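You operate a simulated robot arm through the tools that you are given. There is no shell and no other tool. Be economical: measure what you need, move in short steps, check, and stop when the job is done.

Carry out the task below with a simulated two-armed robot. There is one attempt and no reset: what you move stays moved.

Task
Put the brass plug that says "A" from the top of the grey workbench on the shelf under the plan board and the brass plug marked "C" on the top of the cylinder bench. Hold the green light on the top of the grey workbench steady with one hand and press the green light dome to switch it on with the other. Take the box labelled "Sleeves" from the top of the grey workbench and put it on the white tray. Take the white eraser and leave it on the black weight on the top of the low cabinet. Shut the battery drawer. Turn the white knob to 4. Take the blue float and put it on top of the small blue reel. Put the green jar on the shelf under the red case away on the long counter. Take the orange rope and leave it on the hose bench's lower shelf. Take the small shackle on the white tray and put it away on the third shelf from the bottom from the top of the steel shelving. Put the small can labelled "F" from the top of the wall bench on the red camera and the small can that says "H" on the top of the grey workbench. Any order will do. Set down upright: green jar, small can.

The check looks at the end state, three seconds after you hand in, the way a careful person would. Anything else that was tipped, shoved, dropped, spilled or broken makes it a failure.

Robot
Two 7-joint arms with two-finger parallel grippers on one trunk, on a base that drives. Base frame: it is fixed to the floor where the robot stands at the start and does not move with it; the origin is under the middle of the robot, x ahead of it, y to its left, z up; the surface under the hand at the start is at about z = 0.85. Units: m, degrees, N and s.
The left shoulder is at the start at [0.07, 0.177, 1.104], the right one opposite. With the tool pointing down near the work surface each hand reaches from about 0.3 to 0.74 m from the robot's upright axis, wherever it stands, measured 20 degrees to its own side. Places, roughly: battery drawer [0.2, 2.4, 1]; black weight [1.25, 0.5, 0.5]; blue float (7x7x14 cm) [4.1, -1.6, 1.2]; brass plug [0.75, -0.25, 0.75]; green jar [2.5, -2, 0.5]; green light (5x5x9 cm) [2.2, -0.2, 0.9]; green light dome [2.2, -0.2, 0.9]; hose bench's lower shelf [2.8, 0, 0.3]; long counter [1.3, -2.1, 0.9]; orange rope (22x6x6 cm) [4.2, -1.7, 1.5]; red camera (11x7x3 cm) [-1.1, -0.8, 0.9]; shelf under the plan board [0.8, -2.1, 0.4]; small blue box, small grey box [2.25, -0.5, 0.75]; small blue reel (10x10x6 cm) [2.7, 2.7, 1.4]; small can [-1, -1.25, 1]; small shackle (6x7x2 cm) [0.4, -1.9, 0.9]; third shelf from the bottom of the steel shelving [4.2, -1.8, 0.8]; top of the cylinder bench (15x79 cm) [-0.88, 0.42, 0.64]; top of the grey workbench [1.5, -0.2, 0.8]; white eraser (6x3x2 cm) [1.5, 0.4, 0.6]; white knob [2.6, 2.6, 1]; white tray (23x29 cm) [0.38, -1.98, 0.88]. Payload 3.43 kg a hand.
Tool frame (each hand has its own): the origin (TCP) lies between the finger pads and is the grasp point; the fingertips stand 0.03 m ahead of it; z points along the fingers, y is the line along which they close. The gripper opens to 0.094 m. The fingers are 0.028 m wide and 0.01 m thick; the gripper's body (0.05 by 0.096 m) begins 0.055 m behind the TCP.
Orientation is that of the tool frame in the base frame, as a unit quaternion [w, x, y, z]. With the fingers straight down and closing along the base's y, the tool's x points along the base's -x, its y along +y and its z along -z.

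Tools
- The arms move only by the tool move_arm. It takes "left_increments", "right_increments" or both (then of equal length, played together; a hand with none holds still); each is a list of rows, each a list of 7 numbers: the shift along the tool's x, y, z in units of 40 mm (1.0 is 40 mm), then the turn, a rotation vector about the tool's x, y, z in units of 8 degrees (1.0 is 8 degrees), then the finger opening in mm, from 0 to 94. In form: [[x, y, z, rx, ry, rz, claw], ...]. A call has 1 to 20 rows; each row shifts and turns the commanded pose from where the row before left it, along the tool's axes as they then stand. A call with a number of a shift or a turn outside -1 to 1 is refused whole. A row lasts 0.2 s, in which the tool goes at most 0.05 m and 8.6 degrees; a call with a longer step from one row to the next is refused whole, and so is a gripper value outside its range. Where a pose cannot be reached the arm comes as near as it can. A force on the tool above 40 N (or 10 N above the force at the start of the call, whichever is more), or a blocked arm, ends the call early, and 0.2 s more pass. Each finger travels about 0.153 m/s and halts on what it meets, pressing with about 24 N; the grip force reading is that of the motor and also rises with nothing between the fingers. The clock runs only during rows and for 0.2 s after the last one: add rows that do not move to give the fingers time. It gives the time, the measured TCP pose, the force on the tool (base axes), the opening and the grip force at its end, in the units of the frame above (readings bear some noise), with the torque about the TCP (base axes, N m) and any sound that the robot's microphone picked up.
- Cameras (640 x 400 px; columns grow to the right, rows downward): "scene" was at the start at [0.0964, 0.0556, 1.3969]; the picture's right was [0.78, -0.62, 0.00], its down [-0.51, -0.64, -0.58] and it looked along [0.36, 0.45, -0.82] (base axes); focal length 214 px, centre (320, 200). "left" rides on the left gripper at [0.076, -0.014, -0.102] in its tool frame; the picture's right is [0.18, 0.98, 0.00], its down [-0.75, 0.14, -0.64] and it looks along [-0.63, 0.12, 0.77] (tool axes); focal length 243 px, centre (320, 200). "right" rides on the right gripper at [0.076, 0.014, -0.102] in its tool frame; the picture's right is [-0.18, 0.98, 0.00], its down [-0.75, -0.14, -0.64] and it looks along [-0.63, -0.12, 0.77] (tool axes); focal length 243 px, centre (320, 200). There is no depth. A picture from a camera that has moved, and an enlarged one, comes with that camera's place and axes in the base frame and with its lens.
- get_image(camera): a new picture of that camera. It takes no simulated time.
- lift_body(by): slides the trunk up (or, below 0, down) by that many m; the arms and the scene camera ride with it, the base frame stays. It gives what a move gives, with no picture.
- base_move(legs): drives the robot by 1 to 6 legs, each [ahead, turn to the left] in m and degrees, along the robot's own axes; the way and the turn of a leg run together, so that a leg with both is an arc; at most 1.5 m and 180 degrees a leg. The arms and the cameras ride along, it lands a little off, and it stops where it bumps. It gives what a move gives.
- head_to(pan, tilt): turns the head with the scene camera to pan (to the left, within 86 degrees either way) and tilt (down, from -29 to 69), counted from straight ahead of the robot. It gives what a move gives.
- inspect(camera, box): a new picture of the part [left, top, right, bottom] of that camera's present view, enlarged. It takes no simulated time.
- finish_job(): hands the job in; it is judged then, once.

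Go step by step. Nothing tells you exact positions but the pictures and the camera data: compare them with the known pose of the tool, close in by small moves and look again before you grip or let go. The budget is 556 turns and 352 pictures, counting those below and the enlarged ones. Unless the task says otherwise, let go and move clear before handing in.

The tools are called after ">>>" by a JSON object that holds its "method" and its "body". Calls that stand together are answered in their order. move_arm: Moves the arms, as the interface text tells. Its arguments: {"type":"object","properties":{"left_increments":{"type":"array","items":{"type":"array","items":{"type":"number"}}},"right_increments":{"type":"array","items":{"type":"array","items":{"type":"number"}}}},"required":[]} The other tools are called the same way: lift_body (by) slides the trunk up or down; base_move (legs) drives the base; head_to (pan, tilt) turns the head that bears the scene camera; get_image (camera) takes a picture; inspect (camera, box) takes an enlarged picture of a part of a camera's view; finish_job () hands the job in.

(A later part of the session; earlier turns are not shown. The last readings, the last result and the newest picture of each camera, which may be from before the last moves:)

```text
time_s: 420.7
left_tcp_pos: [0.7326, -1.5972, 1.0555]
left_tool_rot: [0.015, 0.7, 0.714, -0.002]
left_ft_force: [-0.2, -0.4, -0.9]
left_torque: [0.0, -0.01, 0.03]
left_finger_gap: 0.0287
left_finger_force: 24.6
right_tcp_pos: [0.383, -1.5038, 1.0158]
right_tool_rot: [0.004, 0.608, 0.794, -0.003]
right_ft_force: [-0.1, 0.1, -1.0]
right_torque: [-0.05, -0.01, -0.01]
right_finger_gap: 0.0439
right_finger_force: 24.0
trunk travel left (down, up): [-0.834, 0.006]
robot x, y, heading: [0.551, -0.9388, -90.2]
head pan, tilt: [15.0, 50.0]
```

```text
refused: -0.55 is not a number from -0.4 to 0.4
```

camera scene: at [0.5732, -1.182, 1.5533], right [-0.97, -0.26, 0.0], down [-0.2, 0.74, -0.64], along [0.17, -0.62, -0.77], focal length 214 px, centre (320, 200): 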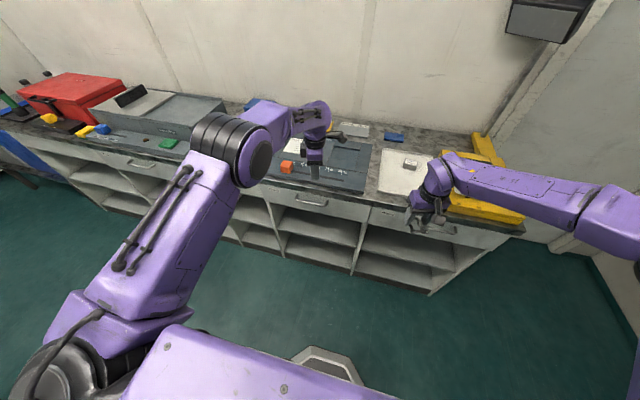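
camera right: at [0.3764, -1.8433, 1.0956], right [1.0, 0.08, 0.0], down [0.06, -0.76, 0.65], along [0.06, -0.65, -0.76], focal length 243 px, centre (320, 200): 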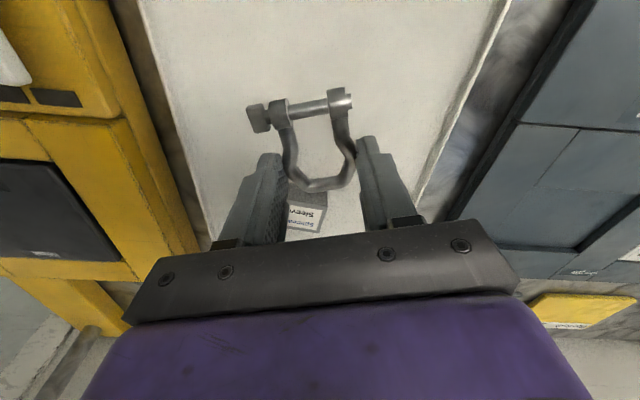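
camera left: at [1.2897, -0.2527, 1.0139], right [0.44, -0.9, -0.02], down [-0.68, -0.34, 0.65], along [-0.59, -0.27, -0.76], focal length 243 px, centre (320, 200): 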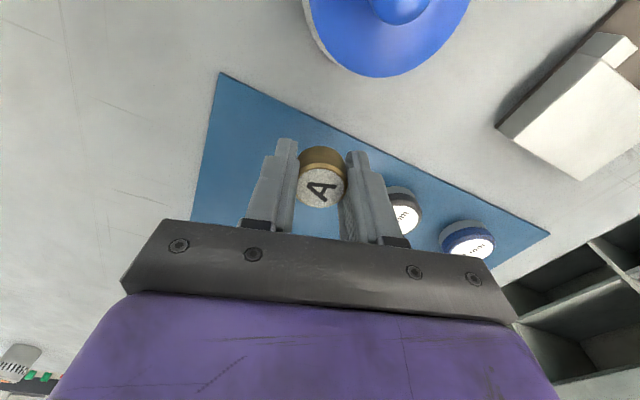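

>>> {"method": "lift_body", "body": {"by": -0.4}}

>>> {"method": "lift_body", "body": {"by": -0.13}}

>>> {"method": "move_arm", "body": {"left_increments": [[0, 0, 0, 0, -1, 0, 20], [0, 0, 0, 0, -1, 0, 20], [0, 0, 0, 0, -1, 0, 20], [0, 0, 0, 0, -1, 0, 20], [0, 0, 0, 0, -1, 0, 20], [0, 0, 0, 0, -1, 0, 20], [0, 0, 0, 0, -1, 0, 20], [0, 0, 0, 0, -1, 0, 20]]}}

>>> {"method": "get_image", "body": {"camera": "left"}}

>>> {"method": "get_image", "body": {"camera": "scene"}}

```text
time_s: 424.5
left_tcp_pos: [0.7323, -1.5966, 0.6542]
left_tool_rot: [0.015, 0.698, 0.716, -0.002]
left_ft_force: [0.1, 0.0, -0.3]
left_torque: [-0.02, -0.01, -0.03]
left_finger_gap: 0.029
left_finger_force: 24.1
right_tcp_pos: [0.3822, -1.5042, 0.617]
right_tool_rot: [0.004, 0.608, 0.794, -0.003]
right_ft_force: [-0.2, 0.5, -0.8]
right_torque: [-0.03, -0.02, 0.0]
right_finger_gap: 0.0439
right_finger_force: 24.1
trunk travel left (down, up): [-0.434, 0.406]
robot x, y, heading: [0.5504, -0.9355, -90.0]
head pan, tilt: [15.0, 50.0]
```

```text
time_s: 426.1
left_tcp_pos: [0.7322, -1.5972, 0.5253]
left_tool_rot: [0.015, 0.699, 0.715, -0.002]
left_ft_force: [-0.4, 0.4, -0.9]
left_torque: [0.01, 0.0, -0.02]
left_finger_gap: 0.0289
left_finger_force: 23.9
right_tcp_pos: [0.382, -1.5048, 0.4865]
right_tool_rot: [0.004, 0.608, 0.794, -0.003]
right_ft_force: [-0.2, -0.5, 0.0]
right_torque: [0.0, 0.02, 0.0]
right_finger_gap: 0.0438
right_finger_force: 24.4
trunk travel left (down, up): [-0.304, 0.536]
robot x, y, heading: [0.5529, -0.9375, -89.7]
head pan, tilt: [15.0, 50.0]
```

```text
time_s: 427.9
left_tcp_pos: [0.7394, -1.5982, 0.5253]
left_tool_rot: [0.391, 0.584, 0.607, -0.372]
left_ft_force: [0.6, -0.4, -1.3]
left_torque: [0.0, -0.05, -0.01]
left_finger_gap: 0.029
left_finger_force: 23.9
right_tcp_pos: [0.3828, -1.5044, 0.4863]
right_tool_rot: [0.004, 0.608, 0.794, -0.003]
right_ft_force: [0.7, 0.8, -0.7]
right_torque: [0.01, -0.01, 0.02]
right_finger_gap: 0.044
right_finger_force: 24.1
trunk travel left (down, up): [-0.304, 0.536]
robot x, y, heading: [0.5543, -0.9421, -90.1]
head pan, tilt: [15.0, 50.0]
```

```text
160 pictures are left
camera left: at [0.7195, -1.4727, 0.498], right [0.98, 0.12, -0.16], down [0.13, 0.27, 0.95], along [0.16, -0.95, 0.25], focal length 243 px, centre (320, 200)
```

left: 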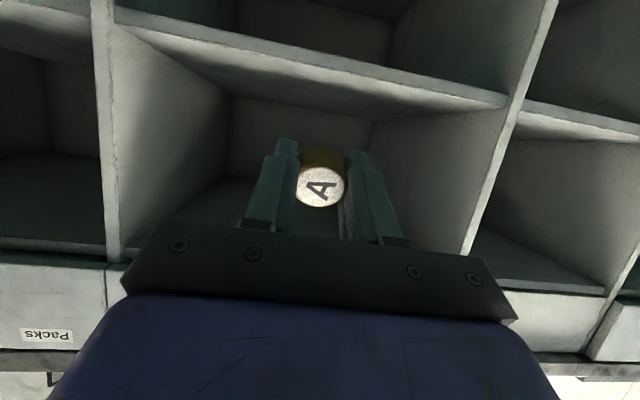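

```text
159 pictures are left
camera scene: at [0.5731, -1.064, 1.0232], right [-0.97, -0.26, 0.0], down [-0.2, 0.74, -0.64], along [0.17, -0.62, -0.77], focal length 214 px, centre (320, 200)
```

scene: 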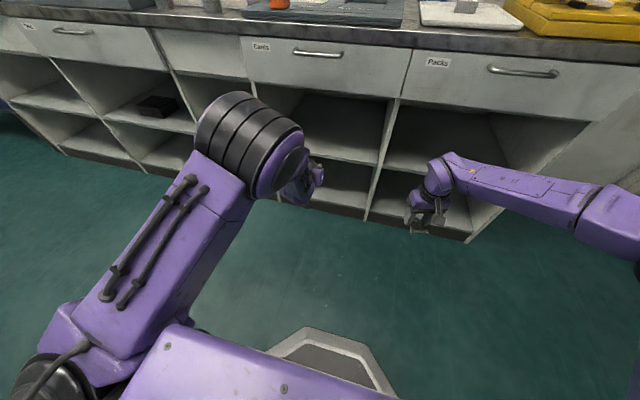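

The shelf top is around z≈0.435–0.46. Drive forward and insert the plug.

>>> {"method": "base_move", "body": {"legs": [[0.12, 0]]}}

>>> {"method": "move_arm", "body": {"left_increments": [[0.3, 0, 0.3, 0, 0, 0, 20], [-0.24, -0.04, 0.85, 0, 0, 0, 20], [-0.24, -0.04, 0.85, 0, 0, 0, 20], [-0.24, -0.04, 0.85, 0, 0, 0, 20], [0, 0, 0, 0, 0, 0, 20]]}}

>>> {"method": "get_image", "body": {"camera": "left"}}

>>> {"method": "get_image", "body": {"camera": "scene"}}

```text
time_s: 429.1
left_tcp_pos: [0.7401, -1.7181, 0.5238]
left_tool_rot: [0.39, 0.586, 0.606, -0.371]
left_ft_force: [0.4, -0.3, -0.5]
left_torque: [0.0, 0.0, -0.01]
left_finger_gap: 0.0288
left_finger_force: 23.5
right_tcp_pos: [0.3832, -1.626, 0.4839]
right_tool_rot: [0.004, 0.608, 0.794, -0.003]
right_ft_force: [1.2, -0.3, -0.9]
right_torque: [-0.01, -0.03, 0.02]
right_finger_gap: 0.0441
right_finger_force: 24.2
trunk travel left (down, up): [-0.304, 0.536]
robot x, y, heading: [0.5504, -1.0578, -89.9]
head pan, tilt: [15.0, 50.0]
```

```text
time_s: 430.3
left_tcp_pos: [0.7409, -1.8296, 0.4912]
left_tool_rot: [0.39, 0.586, 0.606, -0.372]
left_ft_force: [0.1, 0.5, -0.1]
left_torque: [0.01, 0.02, 0.02]
left_finger_gap: 0.0288
left_finger_force: 23.7
right_tcp_pos: [0.382, -1.6268, 0.4856]
right_tool_rot: [0.004, 0.608, 0.794, -0.002]
right_ft_force: [0.3, 0.4, -1.4]
right_torque: [-0.05, 0.01, 0.01]
right_finger_gap: 0.0438
right_finger_force: 24.4
trunk travel left (down, up): [-0.304, 0.536]
robot x, y, heading: [0.5537, -1.0622, -89.9]
head pan, tilt: [15.0, 50.0]
```

```text
158 pictures are left
camera left: at [0.7208, -1.7044, 0.4638], right [0.98, 0.12, -0.16], down [0.12, 0.27, 0.95], along [0.16, -0.96, 0.25], focal length 243 px, centre (320, 200)
```

left: 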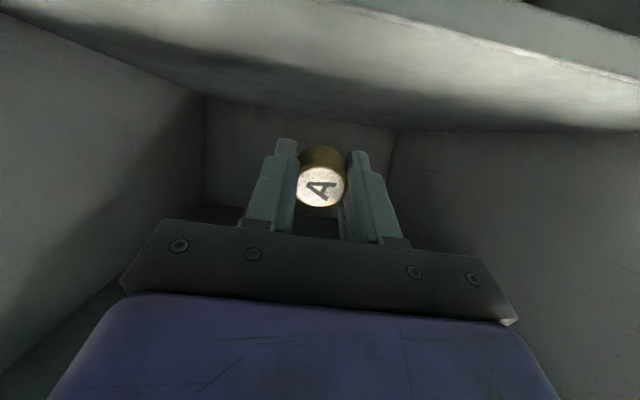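

```text
157 pictures are left
camera scene: at [0.5731, -1.1848, 1.0232], right [-0.97, -0.26, 0.0], down [-0.2, 0.74, -0.64], along [0.17, -0.62, -0.77], focal length 214 px, centre (320, 200)
```

scene: 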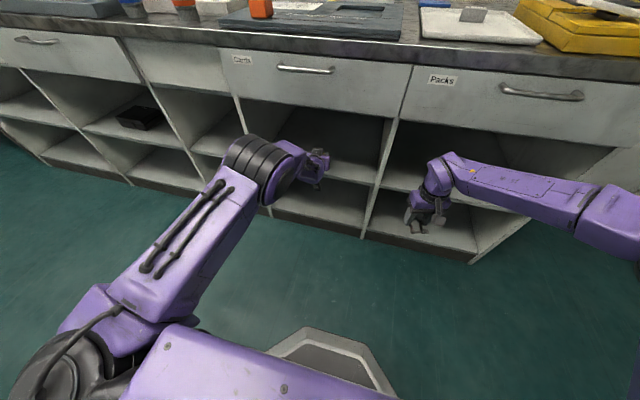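

>>> {"method": "move_arm", "body": {"left_increments": [[0.12, 0, 0.33, 0, 0, 0, 20], [0.12, 0, 0.33, 0, 0, 0, 20], [0.09, 0, 0.042, 0, 0, 0, 20], [0.09, 0, 0.042, 0, 0, 0, 20], [0, 0, 0, 0, 0, 0, 20]]}}

>>> {"method": "get_image", "body": {"camera": "left"}}

```text
time_s: 431.5
left_tcp_pos: [0.7418, -1.8476, 0.4641]
left_tool_rot: [0.39, 0.585, 0.606, -0.371]
left_ft_force: [-0.3, -0.3, -0.7]
left_torque: [-0.03, 0.02, 0.01]
left_finger_gap: 0.0288
left_finger_force: 23.3
right_tcp_pos: [0.3822, -1.6243, 0.4863]
right_tool_rot: [0.004, 0.609, 0.793, -0.003]
right_ft_force: [-0.1, 0.9, -1.7]
right_torque: [-0.02, 0.01, 0.02]
right_finger_gap: 0.044
right_finger_force: 24.1
trunk travel left (down, up): [-0.304, 0.536]
robot x, y, heading: [0.5526, -1.0624, -90.1]
head pan, tilt: [15.0, 50.0]
```

```text
156 pictures are left
camera left: at [0.7209, -1.7238, 0.4366], right [0.98, 0.12, -0.16], down [0.12, 0.27, 0.95], along [0.16, -0.96, 0.25], focal length 243 px, centre (320, 200)
```

left: 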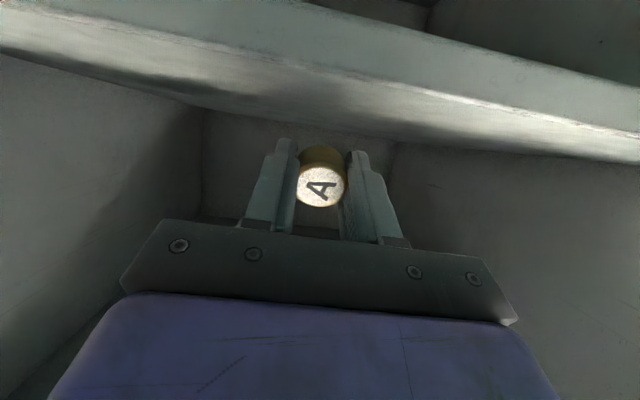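

>>> {"method": "move_arm", "body": {"left_increments": [[0.09, 0, 0.042, 0, 0, 0, 20], [0.09, 0, 0.042, 0, 0, 0, 20], [0.06, 0, 0.03, 0, 0, 0, 20], [0.06, 0, 0.03, 0, 0, 0, 20], [0, 0, 0, 0, 0, 0, 20]]}}

```text
time_s: 432.7
left_tcp_pos: [0.7412, -1.8497, 0.4509]
left_tool_rot: [0.391, 0.584, 0.607, -0.37]
left_ft_force: [0.2, -0.5, -0.2]
left_torque: [0.04, 0.01, -0.03]
left_finger_gap: 0.0286
left_finger_force: 24.0
right_tcp_pos: [0.3821, -1.6244, 0.4863]
right_tool_rot: [0.005, 0.61, 0.793, -0.003]
right_ft_force: [0.0, -0.4, -1.0]
right_torque: [-0.04, 0.01, -0.03]
right_finger_gap: 0.0438
right_finger_force: 24.2
trunk travel left (down, up): [-0.304, 0.536]
robot x, y, heading: [0.5519, -1.0588, -89.6]
head pan, tilt: [15.0, 50.0]
```

>>> {"method": "move_arm", "body": {"left_increments": [[0.06, 0, 0.03, 0, 0, 0, 20], [0.06, 0, 0.03, 0, 0, 0, 20], [0.06, 0, 0.03, 0, 0, 0, 20], [0.06, 0, 0.03, 0, 0, 0, 20], [0, 0, 0, 0, 0, 0, 20]]}}

>>> {"method": "get_image", "body": {"camera": "left"}}

```text
time_s: 433.9
left_tcp_pos: [0.7408, -1.85, 0.4432]
left_tool_rot: [0.392, 0.584, 0.606, -0.372]
left_ft_force: [1.7, -2.2, 10.2]
left_torque: [-0.32, 0.2, -0.05]
left_finger_gap: 0.0288
left_finger_force: 24.2
right_tcp_pos: [0.3816, -1.6262, 0.4863]
right_tool_rot: [0.005, 0.609, 0.793, -0.003]
right_ft_force: [0.5, 0.4, -1.2]
right_torque: [0.02, 0.0, 0.03]
right_finger_gap: 0.0442
right_finger_force: 24.2
trunk travel left (down, up): [-0.304, 0.536]
robot x, y, heading: [0.5519, -1.0583, -90.1]
head pan, tilt: [15.0, 50.0]
```

```text
155 pictures are left
camera left: at [0.7215, -1.725, 0.4155], right [0.98, 0.12, -0.16], down [0.12, 0.28, 0.95], along [0.16, -0.95, 0.26], focal length 243 px, centre (320, 200)
```

left: 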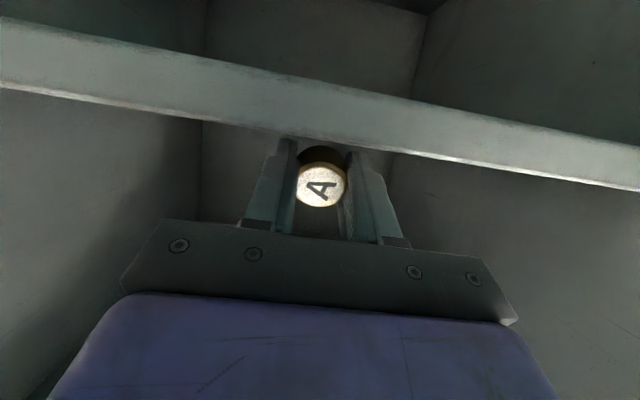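

Contact. Release gently and withdraw.

>>> {"method": "move_arm", "body": {"left_increments": [[0, 0, 0, 0, 0, 0, 29], [0, 0, 0, 0, 0, 0, 31], [0, 0, 0, 0, 0, 0, 34], [0, 0, 0, 0, 0, 0, 45], [0, 0, -0.3, 0, 0, 0, 50], [0, 0, -0.6, 0, 0, 0, 50], [0, 0, -0.8, 0, 0, 0, 50], [0, 0, -0.8, 0, 0, 0, 50]]}}

>>> {"method": "get_image", "body": {"camera": "left"}}

```text
time_s: 435.7
left_tcp_pos: [0.7376, -1.7581, 0.4822]
left_tool_rot: [0.39, 0.586, 0.606, -0.372]
left_ft_force: [-0.3, 0.7, -0.1]
left_torque: [0.02, 0.03, -0.01]
left_finger_gap: 0.0501
left_finger_force: 0.0
right_tcp_pos: [0.3816, -1.625, 0.4858]
right_tool_rot: [0.005, 0.609, 0.793, -0.004]
right_ft_force: [-0.1, -0.2, -0.4]
right_torque: [-0.01, 0.01, 0.0]
right_finger_gap: 0.044
right_finger_force: 24.2
trunk travel left (down, up): [-0.304, 0.536]
robot x, y, heading: [0.5552, -1.059, -89.7]
head pan, tilt: [15.0, 50.0]
```

```text
154 pictures are left
camera left: at [0.7169, -1.6324, 0.4555], right [0.98, 0.12, -0.16], down [0.12, 0.27, 0.95], along [0.15, -0.96, 0.25], focal length 243 px, centre (320, 200)
```

left: 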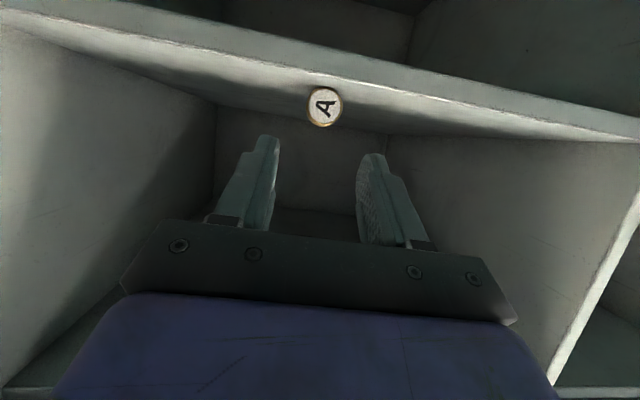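

Plug A lies on the shelf. Next the green jar under the red case near x≈2.5: withdraw, raise a bit, and drive there.

>>> {"method": "move_arm", "body": {"left_increments": [[0, 0, -0.9, 0, 0, 0, 50], [0, 0, -0.9, 0, 0, 0, 50], [0, 0, -0.9, 0, 0, 0, 50]]}}

>>> {"method": "lift_body", "body": {"by": 0.4}}

>>> {"method": "base_move", "body": {"legs": [[0, 90], [1.5, 0], [0.25, 0], [0, -90]]}}

>>> {"method": "head_to", "body": {"pan": 10, "tilt": 45}}

>>> {"method": "get_image", "body": {"camera": "scene"}}

```text
time_s: 436.5
left_tcp_pos: [0.7332, -1.6599, 0.5277]
left_tool_rot: [0.391, 0.585, 0.606, -0.371]
left_ft_force: [0.2, -0.1, -1.2]
left_torque: [0.01, 0.02, 0.0]
left_finger_gap: 0.0499
left_finger_force: 0.1
right_tcp_pos: [0.3817, -1.6251, 0.4871]
right_tool_rot: [0.005, 0.608, 0.794, -0.003]
right_ft_force: [-0.1, 0.2, -1.4]
right_torque: [-0.01, 0.03, 0.0]
right_finger_gap: 0.0441
right_finger_force: 23.9
trunk travel left (down, up): [-0.304, 0.536]
robot x, y, heading: [0.5537, -1.0562, -90.2]
head pan, tilt: [15.0, 50.0]
```

```text
time_s: 440.3
left_tcp_pos: [0.734, -1.6616, 0.9278]
left_tool_rot: [0.391, 0.585, 0.606, -0.371]
left_ft_force: [0.5, -0.2, 0.2]
left_torque: [0.0, -0.04, 0.0]
left_finger_gap: 0.0501
left_finger_force: 0.0
right_tcp_pos: [0.3813, -1.6252, 0.8865]
right_tool_rot: [0.004, 0.609, 0.793, -0.002]
right_ft_force: [-0.4, -0.2, -1.2]
right_torque: [-0.01, 0.02, 0.01]
right_finger_gap: 0.044
right_finger_force: 23.3
trunk travel left (down, up): [-0.704, 0.136]
robot x, y, heading: [0.5492, -1.0599, -90.1]
head pan, tilt: [15.0, 50.0]
```

```text
time_s: 456.9
left_tcp_pos: [2.4852, -1.6489, 0.9266]
left_tool_rot: [0.391, 0.584, 0.607, -0.37]
left_ft_force: [0.1, -0.3, 0.8]
left_torque: [0.0, 0.02, 0.01]
left_finger_gap: 0.05
left_finger_force: 0.0
right_tcp_pos: [2.134, -1.6137, 0.887]
right_tool_rot: [0.005, 0.608, 0.794, -0.002]
right_ft_force: [-0.8, 0.1, -0.9]
right_torque: [0.01, 0.01, 0.0]
right_finger_gap: 0.0439
right_finger_force: 23.7
trunk travel left (down, up): [-0.704, 0.136]
robot x, y, heading: [2.3063, -1.0501, -90.1]
head pan, tilt: [15.0, 50.0]
```

```text
time_s: 457.5
left_tcp_pos: [2.4855, -1.6487, 0.9281]
left_tool_rot: [0.391, 0.584, 0.607, -0.37]
left_ft_force: [0.0, 0.0, -0.3]
left_torque: [0.01, -0.02, 0.0]
left_finger_gap: 0.05
left_finger_force: 0.0
right_tcp_pos: [2.1345, -1.6127, 0.8857]
right_tool_rot: [0.004, 0.608, 0.794, -0.003]
right_ft_force: [0.3, 0.8, -0.1]
right_torque: [-0.02, -0.01, -0.01]
right_finger_gap: 0.044
right_finger_force: 24.1
trunk travel left (down, up): [-0.704, 0.136]
robot x, y, heading: [2.3014, -1.0408, -89.9]
head pan, tilt: [10.0, 45.0]
```

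```text
153 pictures are left
camera scene: at [2.3191, -1.1784, 1.4301], right [-0.98, -0.18, 0.0], down [-0.12, 0.7, -0.71], along [0.12, -0.7, -0.71], focal length 214 px, centre (320, 200)
```

scene: 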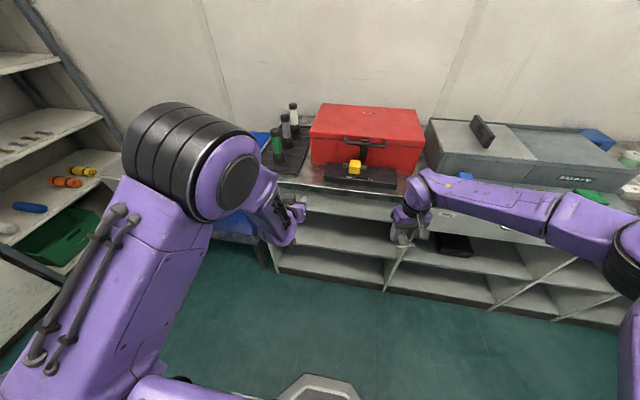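

>>> {"method": "lift_body", "body": {"by": -0.4}}

>>> {"method": "head_to", "body": {"pan": 5, "tilt": 35}}

>>> {"method": "get_image", "body": {"camera": "scene"}}

>>> {"method": "get_image", "body": {"camera": "left"}}

```text
time_s: 461.4
left_tcp_pos: [2.486, -1.6496, 0.5266]
left_tool_rot: [0.392, 0.584, 0.607, -0.371]
left_ft_force: [-0.6, 0.5, -0.2]
left_torque: [-0.07, -0.01, -0.01]
left_finger_gap: 0.0498
left_finger_force: 0.1
right_tcp_pos: [2.1344, -1.6129, 0.4867]
right_tool_rot: [0.004, 0.608, 0.794, -0.004]
right_ft_force: [0.7, -0.3, -0.8]
right_torque: [-0.03, 0.0, -0.03]
right_finger_gap: 0.0439
right_finger_force: 24.3
trunk travel left (down, up): [-0.304, 0.536]
robot x, y, heading: [2.3055, -1.047, -90.0]
head pan, tilt: [10.0, 45.0]
```

```text
time_s: 462.1
left_tcp_pos: [2.4856, -1.6487, 0.5279]
left_tool_rot: [0.392, 0.584, 0.608, -0.37]
left_ft_force: [-0.8, 0.1, 0.0]
left_torque: [-0.01, 0.01, -0.02]
left_finger_gap: 0.05
left_finger_force: 0.1
right_tcp_pos: [2.1345, -1.6135, 0.4872]
right_tool_rot: [0.004, 0.608, 0.794, -0.003]
right_ft_force: [0.4, -0.1, -0.4]
right_torque: [-0.02, 0.04, -0.03]
right_finger_gap: 0.0438
right_finger_force: 23.7
trunk travel left (down, up): [-0.304, 0.536]
robot x, y, heading: [2.3056, -1.0467, -90.0]
head pan, tilt: [5.0, 35.0]
```

```text
152 pictures are left
camera scene: at [2.3129, -1.1859, 1.0449], right [-1.0, -0.09, 0.0], down [-0.05, 0.57, -0.82], along [0.07, -0.82, -0.57], focal length 214 px, centre (320, 200)
```

scene: 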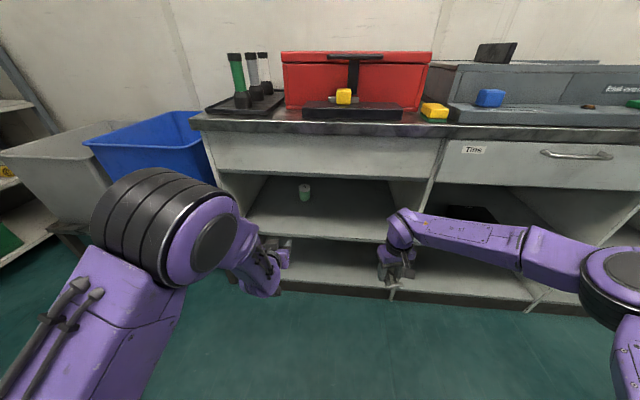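

```text
151 pictures are left
camera left: at [2.4655, -1.5237, 0.5002], right [0.98, 0.12, -0.16], down [0.12, 0.27, 0.95], along [0.16, -0.95, 0.25], focal length 243 px, centre (320, 200)
```

left: 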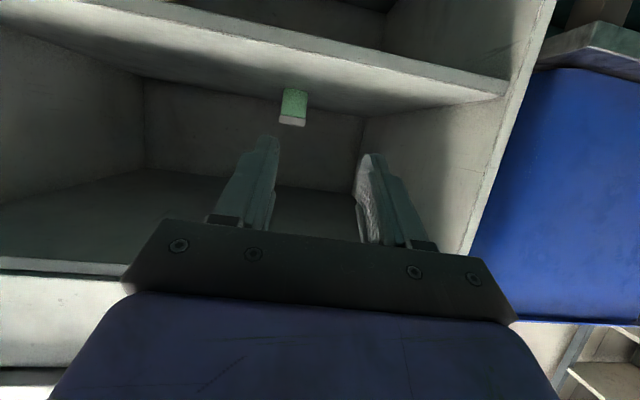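

The green jar is at about (2.468,-2.10, 0.45), deep on the shelf. I retract the right hand, zoom in on the jar, and lower further.

>>> {"method": "inspect", "body": {"camera": "left", "box": [250, 70, 340, 140]}}

>>> {"method": "move_arm", "body": {"right_increments": [[0.8, 0, 0, 0, 0, 0, 30], [0.8, 0, 0, 0, 0, 0, 30], [0.8, 0, 0, 0, 0, 0, 30], [0.8, 0, 0, 0, 0, 0, 30], [0.8, 0, 0, 0, 0, 0, 30]]}}

>>> {"method": "lift_body", "body": {"by": -0.1}}

```text
5.71 times, centred on (295, 105) of left
camera zoom: at [2.4655, -1.5237, 0.5002], right [0.98, 0.12, -0.16], down [0.12, 0.27, 0.95], along [0.16, -0.95, 0.25], focal length 1386 px, centre (463, 743)
```

zoom: 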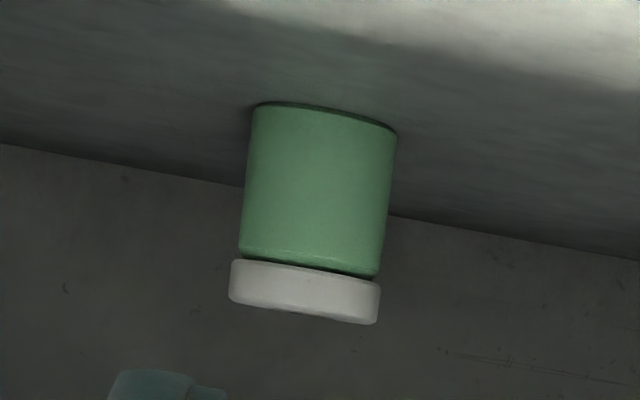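

```text
time_s: 463.3
left_tcp_pos: [2.4847, -1.6485, 0.528]
left_tool_rot: [0.392, 0.584, 0.607, -0.371]
left_ft_force: [-0.9, 0.3, 1.1]
left_torque: [0.0, 0.01, 0.02]
left_finger_gap: 0.0498
left_finger_force: 0.1
right_tcp_pos: [2.0921, -1.4587, 0.4837]
right_tool_rot: [0.005, 0.608, 0.794, -0.003]
right_ft_force: [-0.5, 0.2, -1.2]
right_torque: [-0.03, 0.01, 0.01]
right_finger_gap: 0.0442
right_finger_force: 24.1
trunk travel left (down, up): [-0.304, 0.536]
robot x, y, heading: [2.306, -1.0451, -90.0]
head pan, tilt: [5.0, 35.0]
```

```text
time_s: 464.6
left_tcp_pos: [2.4853, -1.6496, 0.4278]
left_tool_rot: [0.392, 0.584, 0.607, -0.371]
left_ft_force: [0.1, 0.1, 0.0]
left_torque: [-0.02, 0.01, 0.03]
left_finger_gap: 0.0503
left_finger_force: 0.1
right_tcp_pos: [2.0933, -1.4596, 0.3838]
right_tool_rot: [0.003, 0.608, 0.794, -0.004]
right_ft_force: [-0.1, 0.0, -1.3]
right_torque: [-0.01, 0.0, 0.04]
right_finger_gap: 0.0441
right_finger_force: 23.9
trunk travel left (down, up): [-0.204, 0.636]
robot x, y, heading: [2.3064, -1.0467, -89.6]
head pan, tilt: [5.0, 35.0]
```

Jar is ~6 cm wide and ~7 cm tall with center near y≈-2.096. I raise the left hand into the opening's mid-height, open it, and drive forward.

>>> {"method": "move_arm", "body": {"left_increments": [[-0.8, 0, -0.37, 0, 0.3, 0, 90], [-0.8, 0, -0.37, 0, 0.3, 0, 90], [0, 0, 0, 0, 0, 0, 90]]}}

>>> {"method": "base_move", "body": {"legs": [[0.2, 0]]}}

>>> {"method": "get_image", "body": {"camera": "left"}}

>>> {"method": "get_image", "body": {"camera": "scene"}}

```text
time_s: 465.4
left_tcp_pos: [2.4858, -1.6507, 0.4976]
left_tool_rot: [0.365, 0.6, 0.622, -0.346]
left_ft_force: [0.0, -0.2, 1.1]
left_torque: [0.0, 0.0, -0.05]
left_finger_gap: 0.0898
left_finger_force: 0.0
right_tcp_pos: [2.0921, -1.4597, 0.3831]
right_tool_rot: [0.005, 0.608, 0.794, -0.003]
right_ft_force: [-0.4, 0.4, -0.4]
right_torque: [-0.02, 0.0, 0.0]
right_finger_gap: 0.0439
right_finger_force: 24.7
trunk travel left (down, up): [-0.204, 0.636]
robot x, y, heading: [2.303, -1.046, -89.7]
head pan, tilt: [5.0, 35.0]
```

```text
time_s: 467.0
left_tcp_pos: [2.4865, -1.849, 0.4961]
left_tool_rot: [0.367, 0.598, 0.623, -0.345]
left_ft_force: [0.7, -0.5, -0.2]
left_torque: [0.01, 0.02, 0.01]
left_finger_gap: 0.0898
left_finger_force: 0.0
right_tcp_pos: [2.0955, -1.659, 0.3835]
right_tool_rot: [0.004, 0.607, 0.795, -0.003]
right_ft_force: [-0.4, -0.1, -0.8]
right_torque: [-0.02, 0.02, -0.01]
right_finger_gap: 0.0438
right_finger_force: 24.4
trunk travel left (down, up): [-0.204, 0.636]
robot x, y, heading: [2.3053, -1.2473, -90.1]
head pan, tilt: [5.0, 35.0]
```

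```text
149 pictures are left
camera left: at [2.4663, -1.7215, 0.4804], right [0.98, 0.14, -0.15], down [0.13, 0.19, 0.97], along [0.16, -0.97, 0.17], focal length 243 px, centre (320, 200)
```

left: 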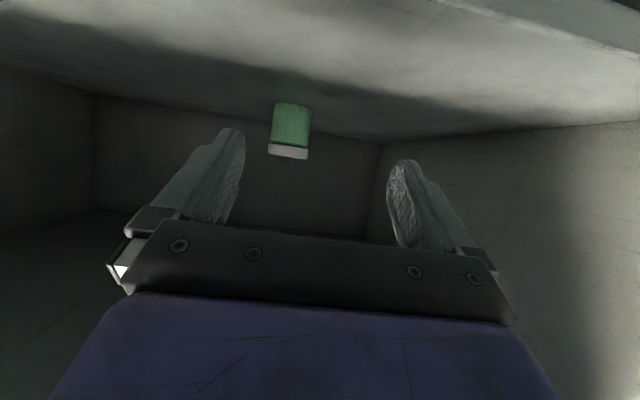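

```text
148 pictures are left
camera scene: at [2.3137, -1.3843, 0.9449], right [-1.0, -0.09, 0.0], down [-0.05, 0.57, -0.82], along [0.07, -0.82, -0.57], focal length 214 px, centre (320, 200)
```

scene: 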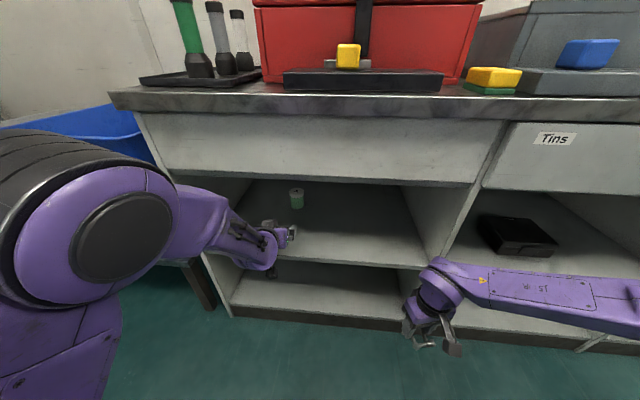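

>>> {"method": "move_arm", "body": {"left_increments": [[0, -0.75, 0, 0, 0, 0, 92], [-0.5, 0, 0.95, 0, 0, 0, 92], [-0.5, 0, 0.95, 0, 0, 0, 92], [-0.5, 0, 0.95, 0, 0, 0, 92], [-0.4, 0, 0.8, 0, 0, 0, 92], [0, 0, 0, 0, 0, 0, 92]]}}

>>> {"method": "get_image", "body": {"camera": "left"}}

```text
time_s: 468.4
left_tcp_pos: [2.4644, -2.0151, 0.4906]
left_tool_rot: [0.366, 0.598, 0.624, -0.344]
left_ft_force: [-0.7, 0.4, -0.3]
left_torque: [-0.01, -0.02, -0.04]
left_finger_gap: 0.0921
left_finger_force: 0.0
right_tcp_pos: [2.094, -1.6571, 0.3836]
right_tool_rot: [0.005, 0.607, 0.795, -0.002]
right_ft_force: [0.0, 0.1, -1.7]
right_torque: [0.02, -0.02, -0.02]
right_finger_gap: 0.0441
right_finger_force: 23.9
trunk travel left (down, up): [-0.204, 0.636]
robot x, y, heading: [2.3031, -1.2455, -90.0]
head pan, tilt: [5.0, 35.0]
```

```text
147 pictures are left
camera left: at [2.4437, -1.8884, 0.4732], right [0.98, 0.14, -0.15], down [0.12, 0.19, 0.97], along [0.16, -0.97, 0.17], focal length 243 px, centre (320, 200)
```

left: 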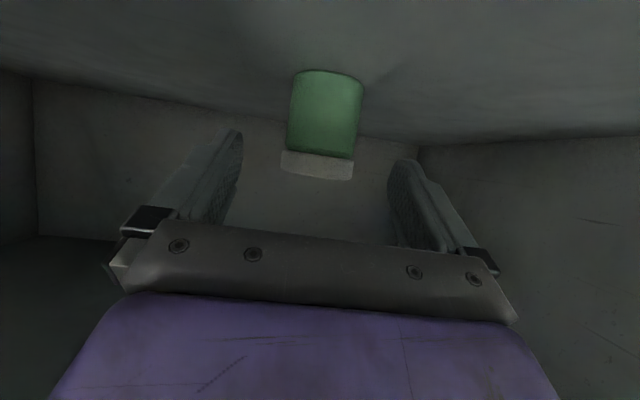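

>>> {"method": "move_arm", "body": {"left_increments": [[-0.19, 0, 0.61, 0, 0, 0, 92], [-0.19, 0, 0.61, 0, 0, 0, 92], [-0.19, 0, 0.61, 0, 0, 0, 92], [0, 0, 0, 0, 0, 0, 92]]}}

>>> {"method": "get_image", "body": {"camera": "left"}}

```text
time_s: 469.4
left_tcp_pos: [2.4667, -2.0886, 0.4741]
left_tool_rot: [0.365, 0.599, 0.623, -0.345]
left_ft_force: [-0.2, 0.0, 0.1]
left_torque: [-0.02, -0.02, 0.01]
left_finger_gap: 0.0919
left_finger_force: 0.0
right_tcp_pos: [2.0938, -1.6582, 0.3839]
right_tool_rot: [0.004, 0.608, 0.794, -0.003]
right_ft_force: [0.0, 0.0, -0.9]
right_torque: [-0.02, -0.04, -0.05]
right_finger_gap: 0.0441
right_finger_force: 23.8
trunk travel left (down, up): [-0.204, 0.636]
robot x, y, heading: [2.3032, -1.2447, -89.5]
head pan, tilt: [5.0, 35.0]
```

```text
146 pictures are left
camera left: at [2.4467, -1.9622, 0.4572], right [0.98, 0.14, -0.15], down [0.12, 0.19, 0.97], along [0.16, -0.97, 0.17], focal length 243 px, centre (320, 200)
```

left: 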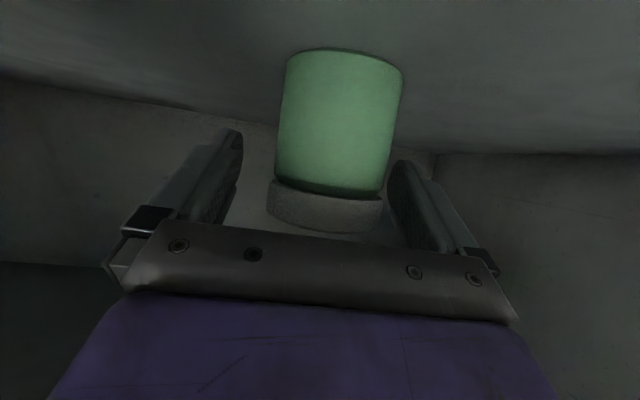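

>>> {"method": "move_arm", "body": {"left_increments": [[0.15, 0.16, 0.08, 0, 0, 0, 92], [0, 0, 0, 0, 0, 0, 75], [0, 0, 0, 0, 0, 0, 50], [0, 0, 0, 0, 0, 0, 45], [0, 0, 0, 0, 0, 0, 45]]}}

>>> {"method": "get_image", "body": {"camera": "left"}}

```text
time_s: 470.6
left_tcp_pos: [2.4734, -2.0895, 0.4679]
left_tool_rot: [0.366, 0.599, 0.623, -0.346]
left_ft_force: [-1.0, -0.3, 0.7]
left_torque: [0.0, -0.02, 0.0]
left_finger_gap: 0.0601
left_finger_force: 23.7
right_tcp_pos: [2.0938, -1.6591, 0.3836]
right_tool_rot: [0.005, 0.607, 0.794, -0.003]
right_ft_force: [0.2, 1.0, -1.8]
right_torque: [-0.04, -0.03, 0.01]
right_finger_gap: 0.044
right_finger_force: 24.0
trunk travel left (down, up): [-0.204, 0.636]
robot x, y, heading: [2.3039, -1.246, -89.6]
head pan, tilt: [5.0, 35.0]
```

```text
145 pictures are left
camera left: at [2.4534, -1.9619, 0.4514], right [0.98, 0.14, -0.15], down [0.13, 0.19, 0.97], along [0.16, -0.97, 0.17], focal length 243 px, centre (320, 200)
```

left: 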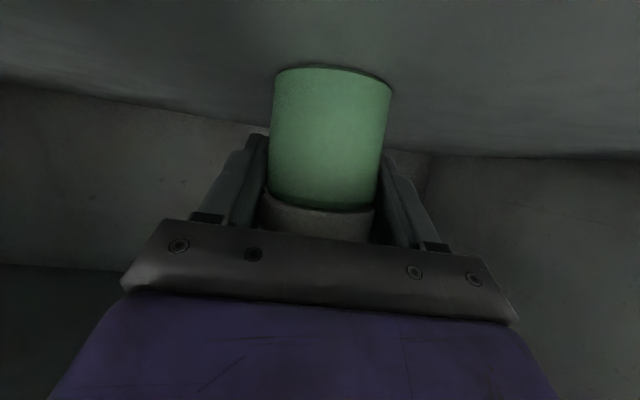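

Jar gripped. Lift slightly with the trunk, check, and back out.

>>> {"method": "lift_body", "body": {"by": 0.03}}

>>> {"method": "base_move", "body": {"legs": [[-0.36, 0]]}}

>>> {"method": "get_image", "body": {"camera": "left"}}

```text
time_s: 471.4
left_tcp_pos: [2.4739, -2.0887, 0.4968]
left_tool_rot: [0.366, 0.598, 0.624, -0.344]
left_ft_force: [-0.4, 0.2, -1.5]
left_torque: [0.0, 0.01, 0.0]
left_finger_gap: 0.0601
left_finger_force: 24.5
right_tcp_pos: [2.0956, -1.6589, 0.4134]
right_tool_rot: [0.004, 0.607, 0.795, -0.003]
right_ft_force: [-0.3, -0.8, -0.9]
right_torque: [-0.01, -0.02, 0.04]
right_finger_gap: 0.0443
right_finger_force: 23.8
trunk travel left (down, up): [-0.234, 0.606]
robot x, y, heading: [2.3034, -1.2439, -89.6]
head pan, tilt: [5.0, 35.0]
```

```text
time_s: 473.7
left_tcp_pos: [2.472, -1.7263, 0.4972]
left_tool_rot: [0.366, 0.599, 0.624, -0.345]
left_ft_force: [-1.3, -0.6, -1.9]
left_torque: [-0.06, 0.02, 0.02]
left_finger_gap: 0.0599
left_finger_force: 23.9
right_tcp_pos: [2.0924, -1.2975, 0.414]
right_tool_rot: [0.004, 0.607, 0.795, -0.003]
right_ft_force: [-0.3, -0.7, -1.6]
right_torque: [0.0, 0.0, 0.0]
right_finger_gap: 0.0438
right_finger_force: 24.0
trunk travel left (down, up): [-0.234, 0.606]
robot x, y, heading: [2.3041, -0.8896, -90.0]
head pan, tilt: [5.0, 35.0]
```

```text
144 pictures are left
camera left: at [2.452, -1.6002, 0.4811], right [0.98, 0.14, -0.15], down [0.13, 0.19, 0.97], along [0.16, -0.97, 0.17], focal length 243 px, centre (320, 200)
```

left: 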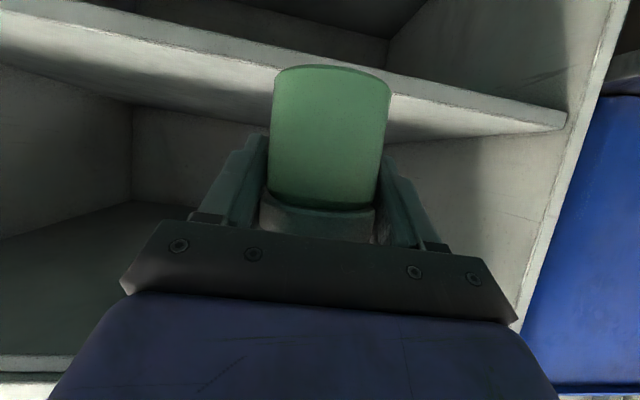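

>>> {"method": "move_arm", "body": {"left_increments": [[0.41, 0, -0.72, 0, 0, 0, 45], [0.41, 0, -0.72, 0, 0, 0, 45], [0.41, 0, -0.72, 0, 0, 0, 45], [0.41, 0, -0.72, 0, 0, 0, 45]]}}

>>> {"method": "head_to", "body": {"pan": 0, "tilt": 45}}

>>> {"method": "get_image", "body": {"camera": "scene"}}

```text
time_s: 474.7
left_tcp_pos: [2.4672, -1.5947, 0.4995]
left_tool_rot: [0.366, 0.599, 0.622, -0.347]
left_ft_force: [0.4, 1.0, -1.2]
left_torque: [-0.03, 0.0, 0.03]
left_finger_gap: 0.0601
left_finger_force: 24.2
right_tcp_pos: [2.0931, -1.2964, 0.4126]
right_tool_rot: [0.004, 0.607, 0.795, -0.003]
right_ft_force: [0.7, 0.8, -1.5]
right_torque: [-0.03, 0.01, 0.01]
right_finger_gap: 0.0438
right_finger_force: 24.1
trunk travel left (down, up): [-0.234, 0.606]
robot x, y, heading: [2.303, -0.8826, -89.8]
head pan, tilt: [5.0, 35.0]
```

```text
time_s: 475.4
left_tcp_pos: [2.4663, -1.5953, 0.4976]
left_tool_rot: [0.366, 0.598, 0.624, -0.345]
left_ft_force: [0.7, 0.9, -2.5]
left_torque: [-0.03, 0.03, -0.01]
left_finger_gap: 0.06
left_finger_force: 24.3
right_tcp_pos: [2.0918, -1.2966, 0.4127]
right_tool_rot: [0.004, 0.607, 0.794, -0.004]
right_ft_force: [-0.1, 0.4, -0.3]
right_torque: [-0.02, -0.01, 0.02]
right_finger_gap: 0.044
right_finger_force: 23.7
trunk travel left (down, up): [-0.234, 0.606]
robot x, y, heading: [2.3057, -0.8854, -89.5]
head pan, tilt: [0.0, 45.0]
```

```text
143 pictures are left
camera scene: at [2.3047, -1.0162, 0.9601], right [-1.0, 0.0, 0.0], down [0.0, 0.71, -0.71], along [0.0, -0.71, -0.71], focal length 214 px, centre (320, 200)
```

scene: 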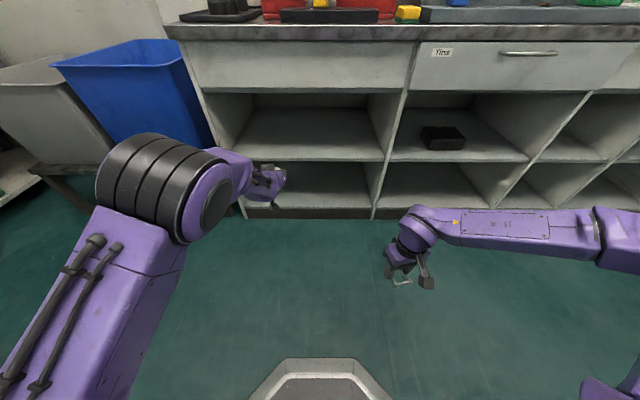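

>>> {"method": "lift_body", "body": {"by": 0.4}}

>>> {"method": "lift_body", "body": {"by": 0.2}}

>>> {"method": "get_image", "body": {"camera": "scene"}}

>>> {"method": "inspect", "body": {"camera": "left", "box": [0, 0, 640, 260]}}

```text
time_s: 479.2
left_tcp_pos: [2.4664, -1.5948, 0.8973]
left_tool_rot: [0.366, 0.598, 0.623, -0.346]
left_ft_force: [0.7, 0.2, -1.6]
left_torque: [0.0, -0.04, 0.05]
left_finger_gap: 0.0604
left_finger_force: 23.6
right_tcp_pos: [2.0923, -1.2982, 0.8133]
right_tool_rot: [0.005, 0.607, 0.794, -0.003]
right_ft_force: [0.2, 0.2, 0.1]
right_torque: [-0.01, -0.01, 0.0]
right_finger_gap: 0.0439
right_finger_force: 24.1
trunk travel left (down, up): [-0.634, 0.206]
robot x, y, heading: [2.3049, -0.8833, -89.8]
head pan, tilt: [0.0, 45.0]
```

```text
time_s: 481.4
left_tcp_pos: [2.466, -1.5956, 1.0984]
left_tool_rot: [0.366, 0.598, 0.624, -0.344]
left_ft_force: [-0.4, -0.2, -1.6]
left_torque: [0.0, -0.01, -0.01]
left_finger_gap: 0.0598
left_finger_force: 24.0
right_tcp_pos: [2.0925, -1.2967, 1.0136]
right_tool_rot: [0.004, 0.607, 0.795, -0.003]
right_ft_force: [0.1, -0.6, -1.7]
right_torque: [0.02, 0.04, 0.0]
right_finger_gap: 0.044
right_finger_force: 24.0
trunk travel left (down, up): [-0.834, 0.006]
robot x, y, heading: [2.3046, -0.8837, -89.7]
head pan, tilt: [0.0, 45.0]
```

```text
142 pictures are left
camera scene: at [2.3046, -1.0166, 1.56], right [-1.0, 0.0, 0.0], down [0.0, 0.71, -0.71], along [0.0, -0.71, -0.71], focal length 214 px, centre (320, 200)
```

scene: 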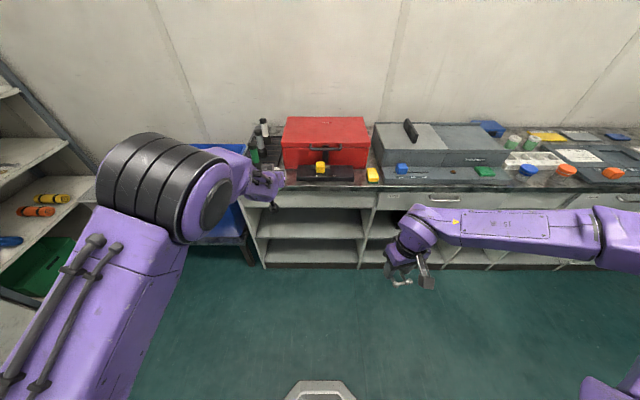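

```text
1.00 times, centred on (320, 130) of left (not enlarged: the box is as wide or as high as the picture)
camera zoom: at [2.4458, -1.4685, 1.0814], right [0.98, 0.14, -0.15], down [0.13, 0.19, 0.97], along [0.16, -0.97, 0.17], focal length 243 px, centre (320, 270)
```

zoom: 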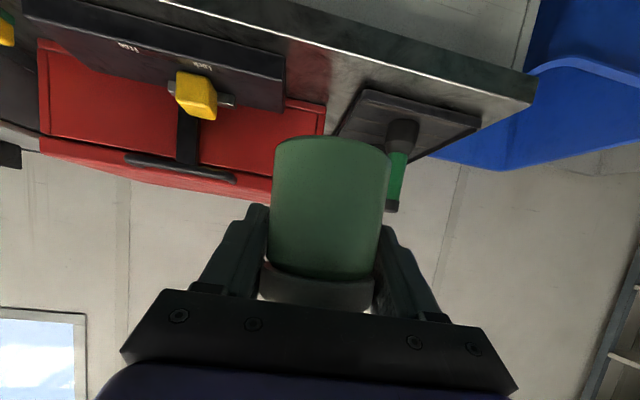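

There is a free spot on the counter front at about (2.465,-1.81). I drive forward 0.1 and bring the jar over it.

>>> {"method": "base_move", "body": {"legs": [[0.1, 0]]}}

>>> {"method": "move_arm", "body": {"left_increments": [[0.2, 0, 0.9, 0, 0, 0, 45], [0.3, 0, 0.9, 0, 0, 0, 45], [0.3, 0, 0.9, 0, 0, 0, 45], [0, 0, 0, 0, 0, 0, 45]]}}

>>> {"method": "get_image", "body": {"camera": "left"}}

>>> {"method": "get_image", "body": {"camera": "scene"}}

```text
time_s: 482.5
left_tcp_pos: [2.4661, -1.6862, 1.1036]
left_tool_rot: [0.368, 0.597, 0.622, -0.347]
left_ft_force: [0.3, 0.3, -1.0]
left_torque: [-0.04, 0.03, -0.02]
left_finger_gap: 0.0603
left_finger_force: 24.2
right_tcp_pos: [2.0936, -1.3892, 1.0163]
right_tool_rot: [0.007, 0.608, 0.794, -0.006]
right_ft_force: [0.3, 0.1, -0.4]
right_torque: [-0.03, -0.02, 0.02]
right_finger_gap: 0.0441
right_finger_force: 24.4
trunk travel left (down, up): [-0.834, 0.006]
robot x, y, heading: [2.2996, -0.9819, -89.8]
head pan, tilt: [0.0, 45.0]
```

```text
time_s: 483.5
left_tcp_pos: [2.4692, -1.7719, 1.0163]
left_tool_rot: [0.365, 0.599, 0.623, -0.346]
left_ft_force: [-1.6, 0.4, -0.9]
left_torque: [0.01, 0.02, 0.01]
left_finger_gap: 0.0602
left_finger_force: 23.6
right_tcp_pos: [2.0923, -1.3955, 1.0136]
right_tool_rot: [0.004, 0.608, 0.794, -0.003]
right_ft_force: [-0.8, -0.1, -0.6]
right_torque: [-0.03, 0.0, 0.0]
right_finger_gap: 0.0435
right_finger_force: 23.9
trunk travel left (down, up): [-0.834, 0.006]
robot x, y, heading: [2.3064, -0.9789, -90.0]
head pan, tilt: [0.0, 45.0]
```

```text
140 pictures are left
camera left: at [2.4496, -1.6449, 1.0006], right [0.98, 0.13, -0.15], down [0.13, 0.19, 0.97], along [0.16, -0.97, 0.17], focal length 243 px, centre (320, 200)
```

left: 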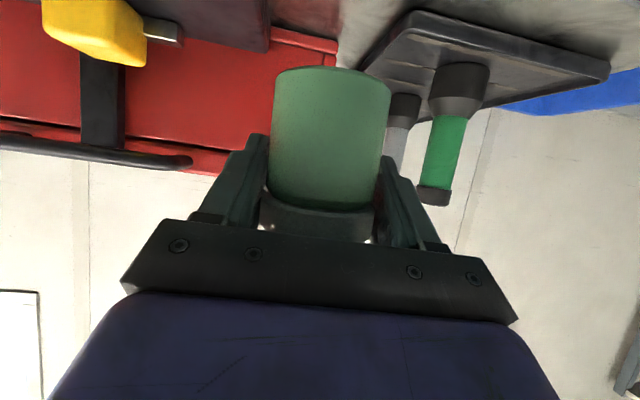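

```text
139 pictures are left
camera scene: at [2.3046, -1.1144, 1.5602], right [-1.0, 0.0, 0.0], down [0.0, 0.71, -0.71], along [0.0, -0.71, -0.71], focal length 214 px, centre (320, 200)
```

scene: 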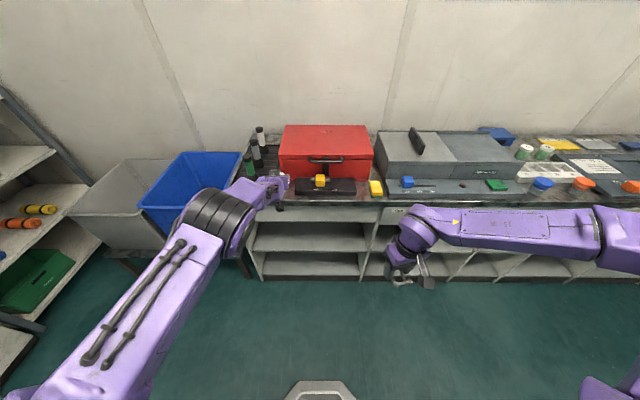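

>>> {"method": "move_arm", "body": {"left_increments": [[0.3, 0, 0.4, 0, 0, 0, 45], [0.3, 0, 0.4, 0, 0, 0, 45], [0.3, 0, 0.42, 0, 0, 0, 45], [0, 0, 0, 0, 0, 0, 45]]}}

>>> {"method": "get_image", "body": {"camera": "left"}}

>>> {"method": "inspect", "body": {"camera": "scene", "box": [210, 150, 400, 260]}}

```text
time_s: 484.5
left_tcp_pos: [2.4715, -1.7969, 0.9617]
left_tool_rot: [0.366, 0.599, 0.623, -0.345]
left_ft_force: [-0.5, 0.7, -1.4]
left_torque: [-0.01, 0.01, -0.02]
left_finger_gap: 0.06
left_finger_force: 24.1
right_tcp_pos: [2.0931, -1.3956, 1.013]
right_tool_rot: [0.005, 0.608, 0.794, -0.002]
right_ft_force: [0.7, -0.3, -0.8]
right_torque: [-0.01, -0.04, -0.02]
right_finger_gap: 0.0439
right_finger_force: 24.1
trunk travel left (down, up): [-0.834, 0.006]
robot x, y, heading: [2.3046, -0.9847, -90.0]
head pan, tilt: [0.0, 45.0]
```

```text
138 pictures are left
camera left: at [2.4499, -1.6697, 0.9446], right [0.98, 0.13, -0.15], down [0.13, 0.19, 0.97], along [0.16, -0.97, 0.17], focal length 243 px, centre (320, 200)
```

left: 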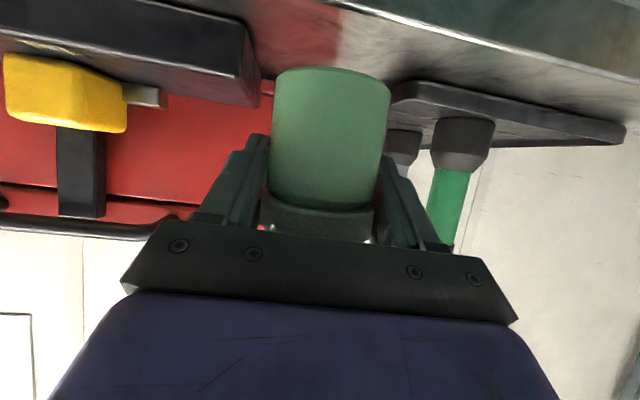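

```text
3.37 times, centred on (305, 205) of scene
camera zoom: at [2.3046, -1.1156, 1.5601], right [-1.0, 0.0, 0.0], down [0.0, 0.71, -0.71], along [0.0, -0.71, -0.71], focal length 722 px, centre (370, 183)
```

zoom: 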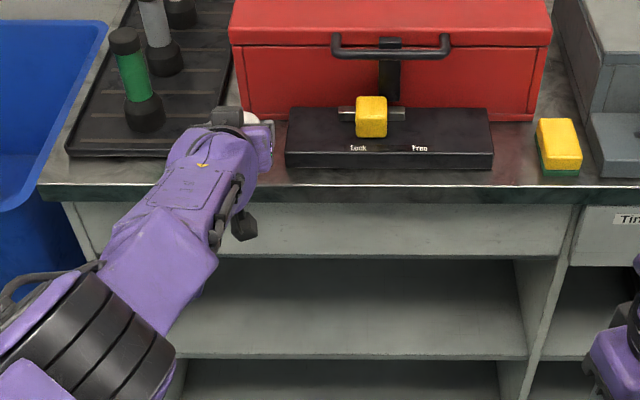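

>>> {"method": "move_arm", "body": {"left_increments": [[0.11, -0.26, -0.2, 0, 0, 0, 45], [0.22, 0, 0.123, 0, 0, 0, 45], [0.18, 0, 0.1, 0, 0, 0, 45], [0.06, 0, 0.035, 0, 0, 0, 45], [0, 0, 0, 0, 0, 0, 45]]}}

>>> {"method": "get_image", "body": {"camera": "left"}}

```text
time_s: 485.7
left_tcp_pos: [2.4607, -1.7884, 0.9408]
left_tool_rot: [0.366, 0.599, 0.623, -0.345]
left_ft_force: [0.8, 0.2, -1.7]
left_torque: [0.01, 0.0, 0.02]
left_finger_gap: 0.0598
left_finger_force: 24.0
right_tcp_pos: [2.0926, -1.3956, 1.0126]
right_tool_rot: [0.005, 0.608, 0.794, -0.002]
right_ft_force: [-0.3, -0.1, -0.7]
right_torque: [0.01, -0.01, 0.0]
right_finger_gap: 0.0439
right_finger_force: 24.5
trunk travel left (down, up): [-0.834, 0.006]
robot x, y, heading: [2.3052, -0.9862, -89.8]
head pan, tilt: [0.0, 45.0]
```

```text
136 pictures are left
camera left: at [2.4403, -1.6612, 0.9236], right [0.98, 0.13, -0.15], down [0.13, 0.19, 0.97], along [0.16, -0.97, 0.17], focal length 243 px, centre (320, 200)
```

left: 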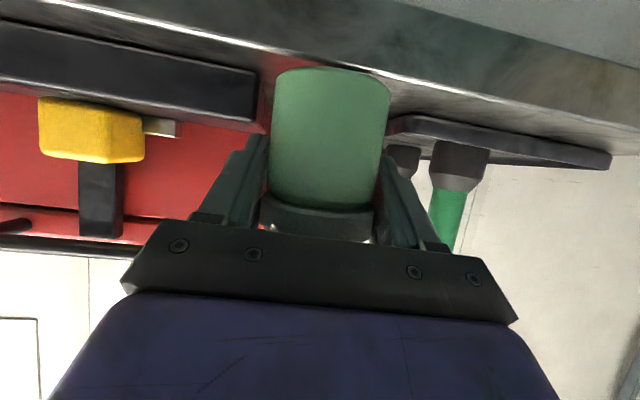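

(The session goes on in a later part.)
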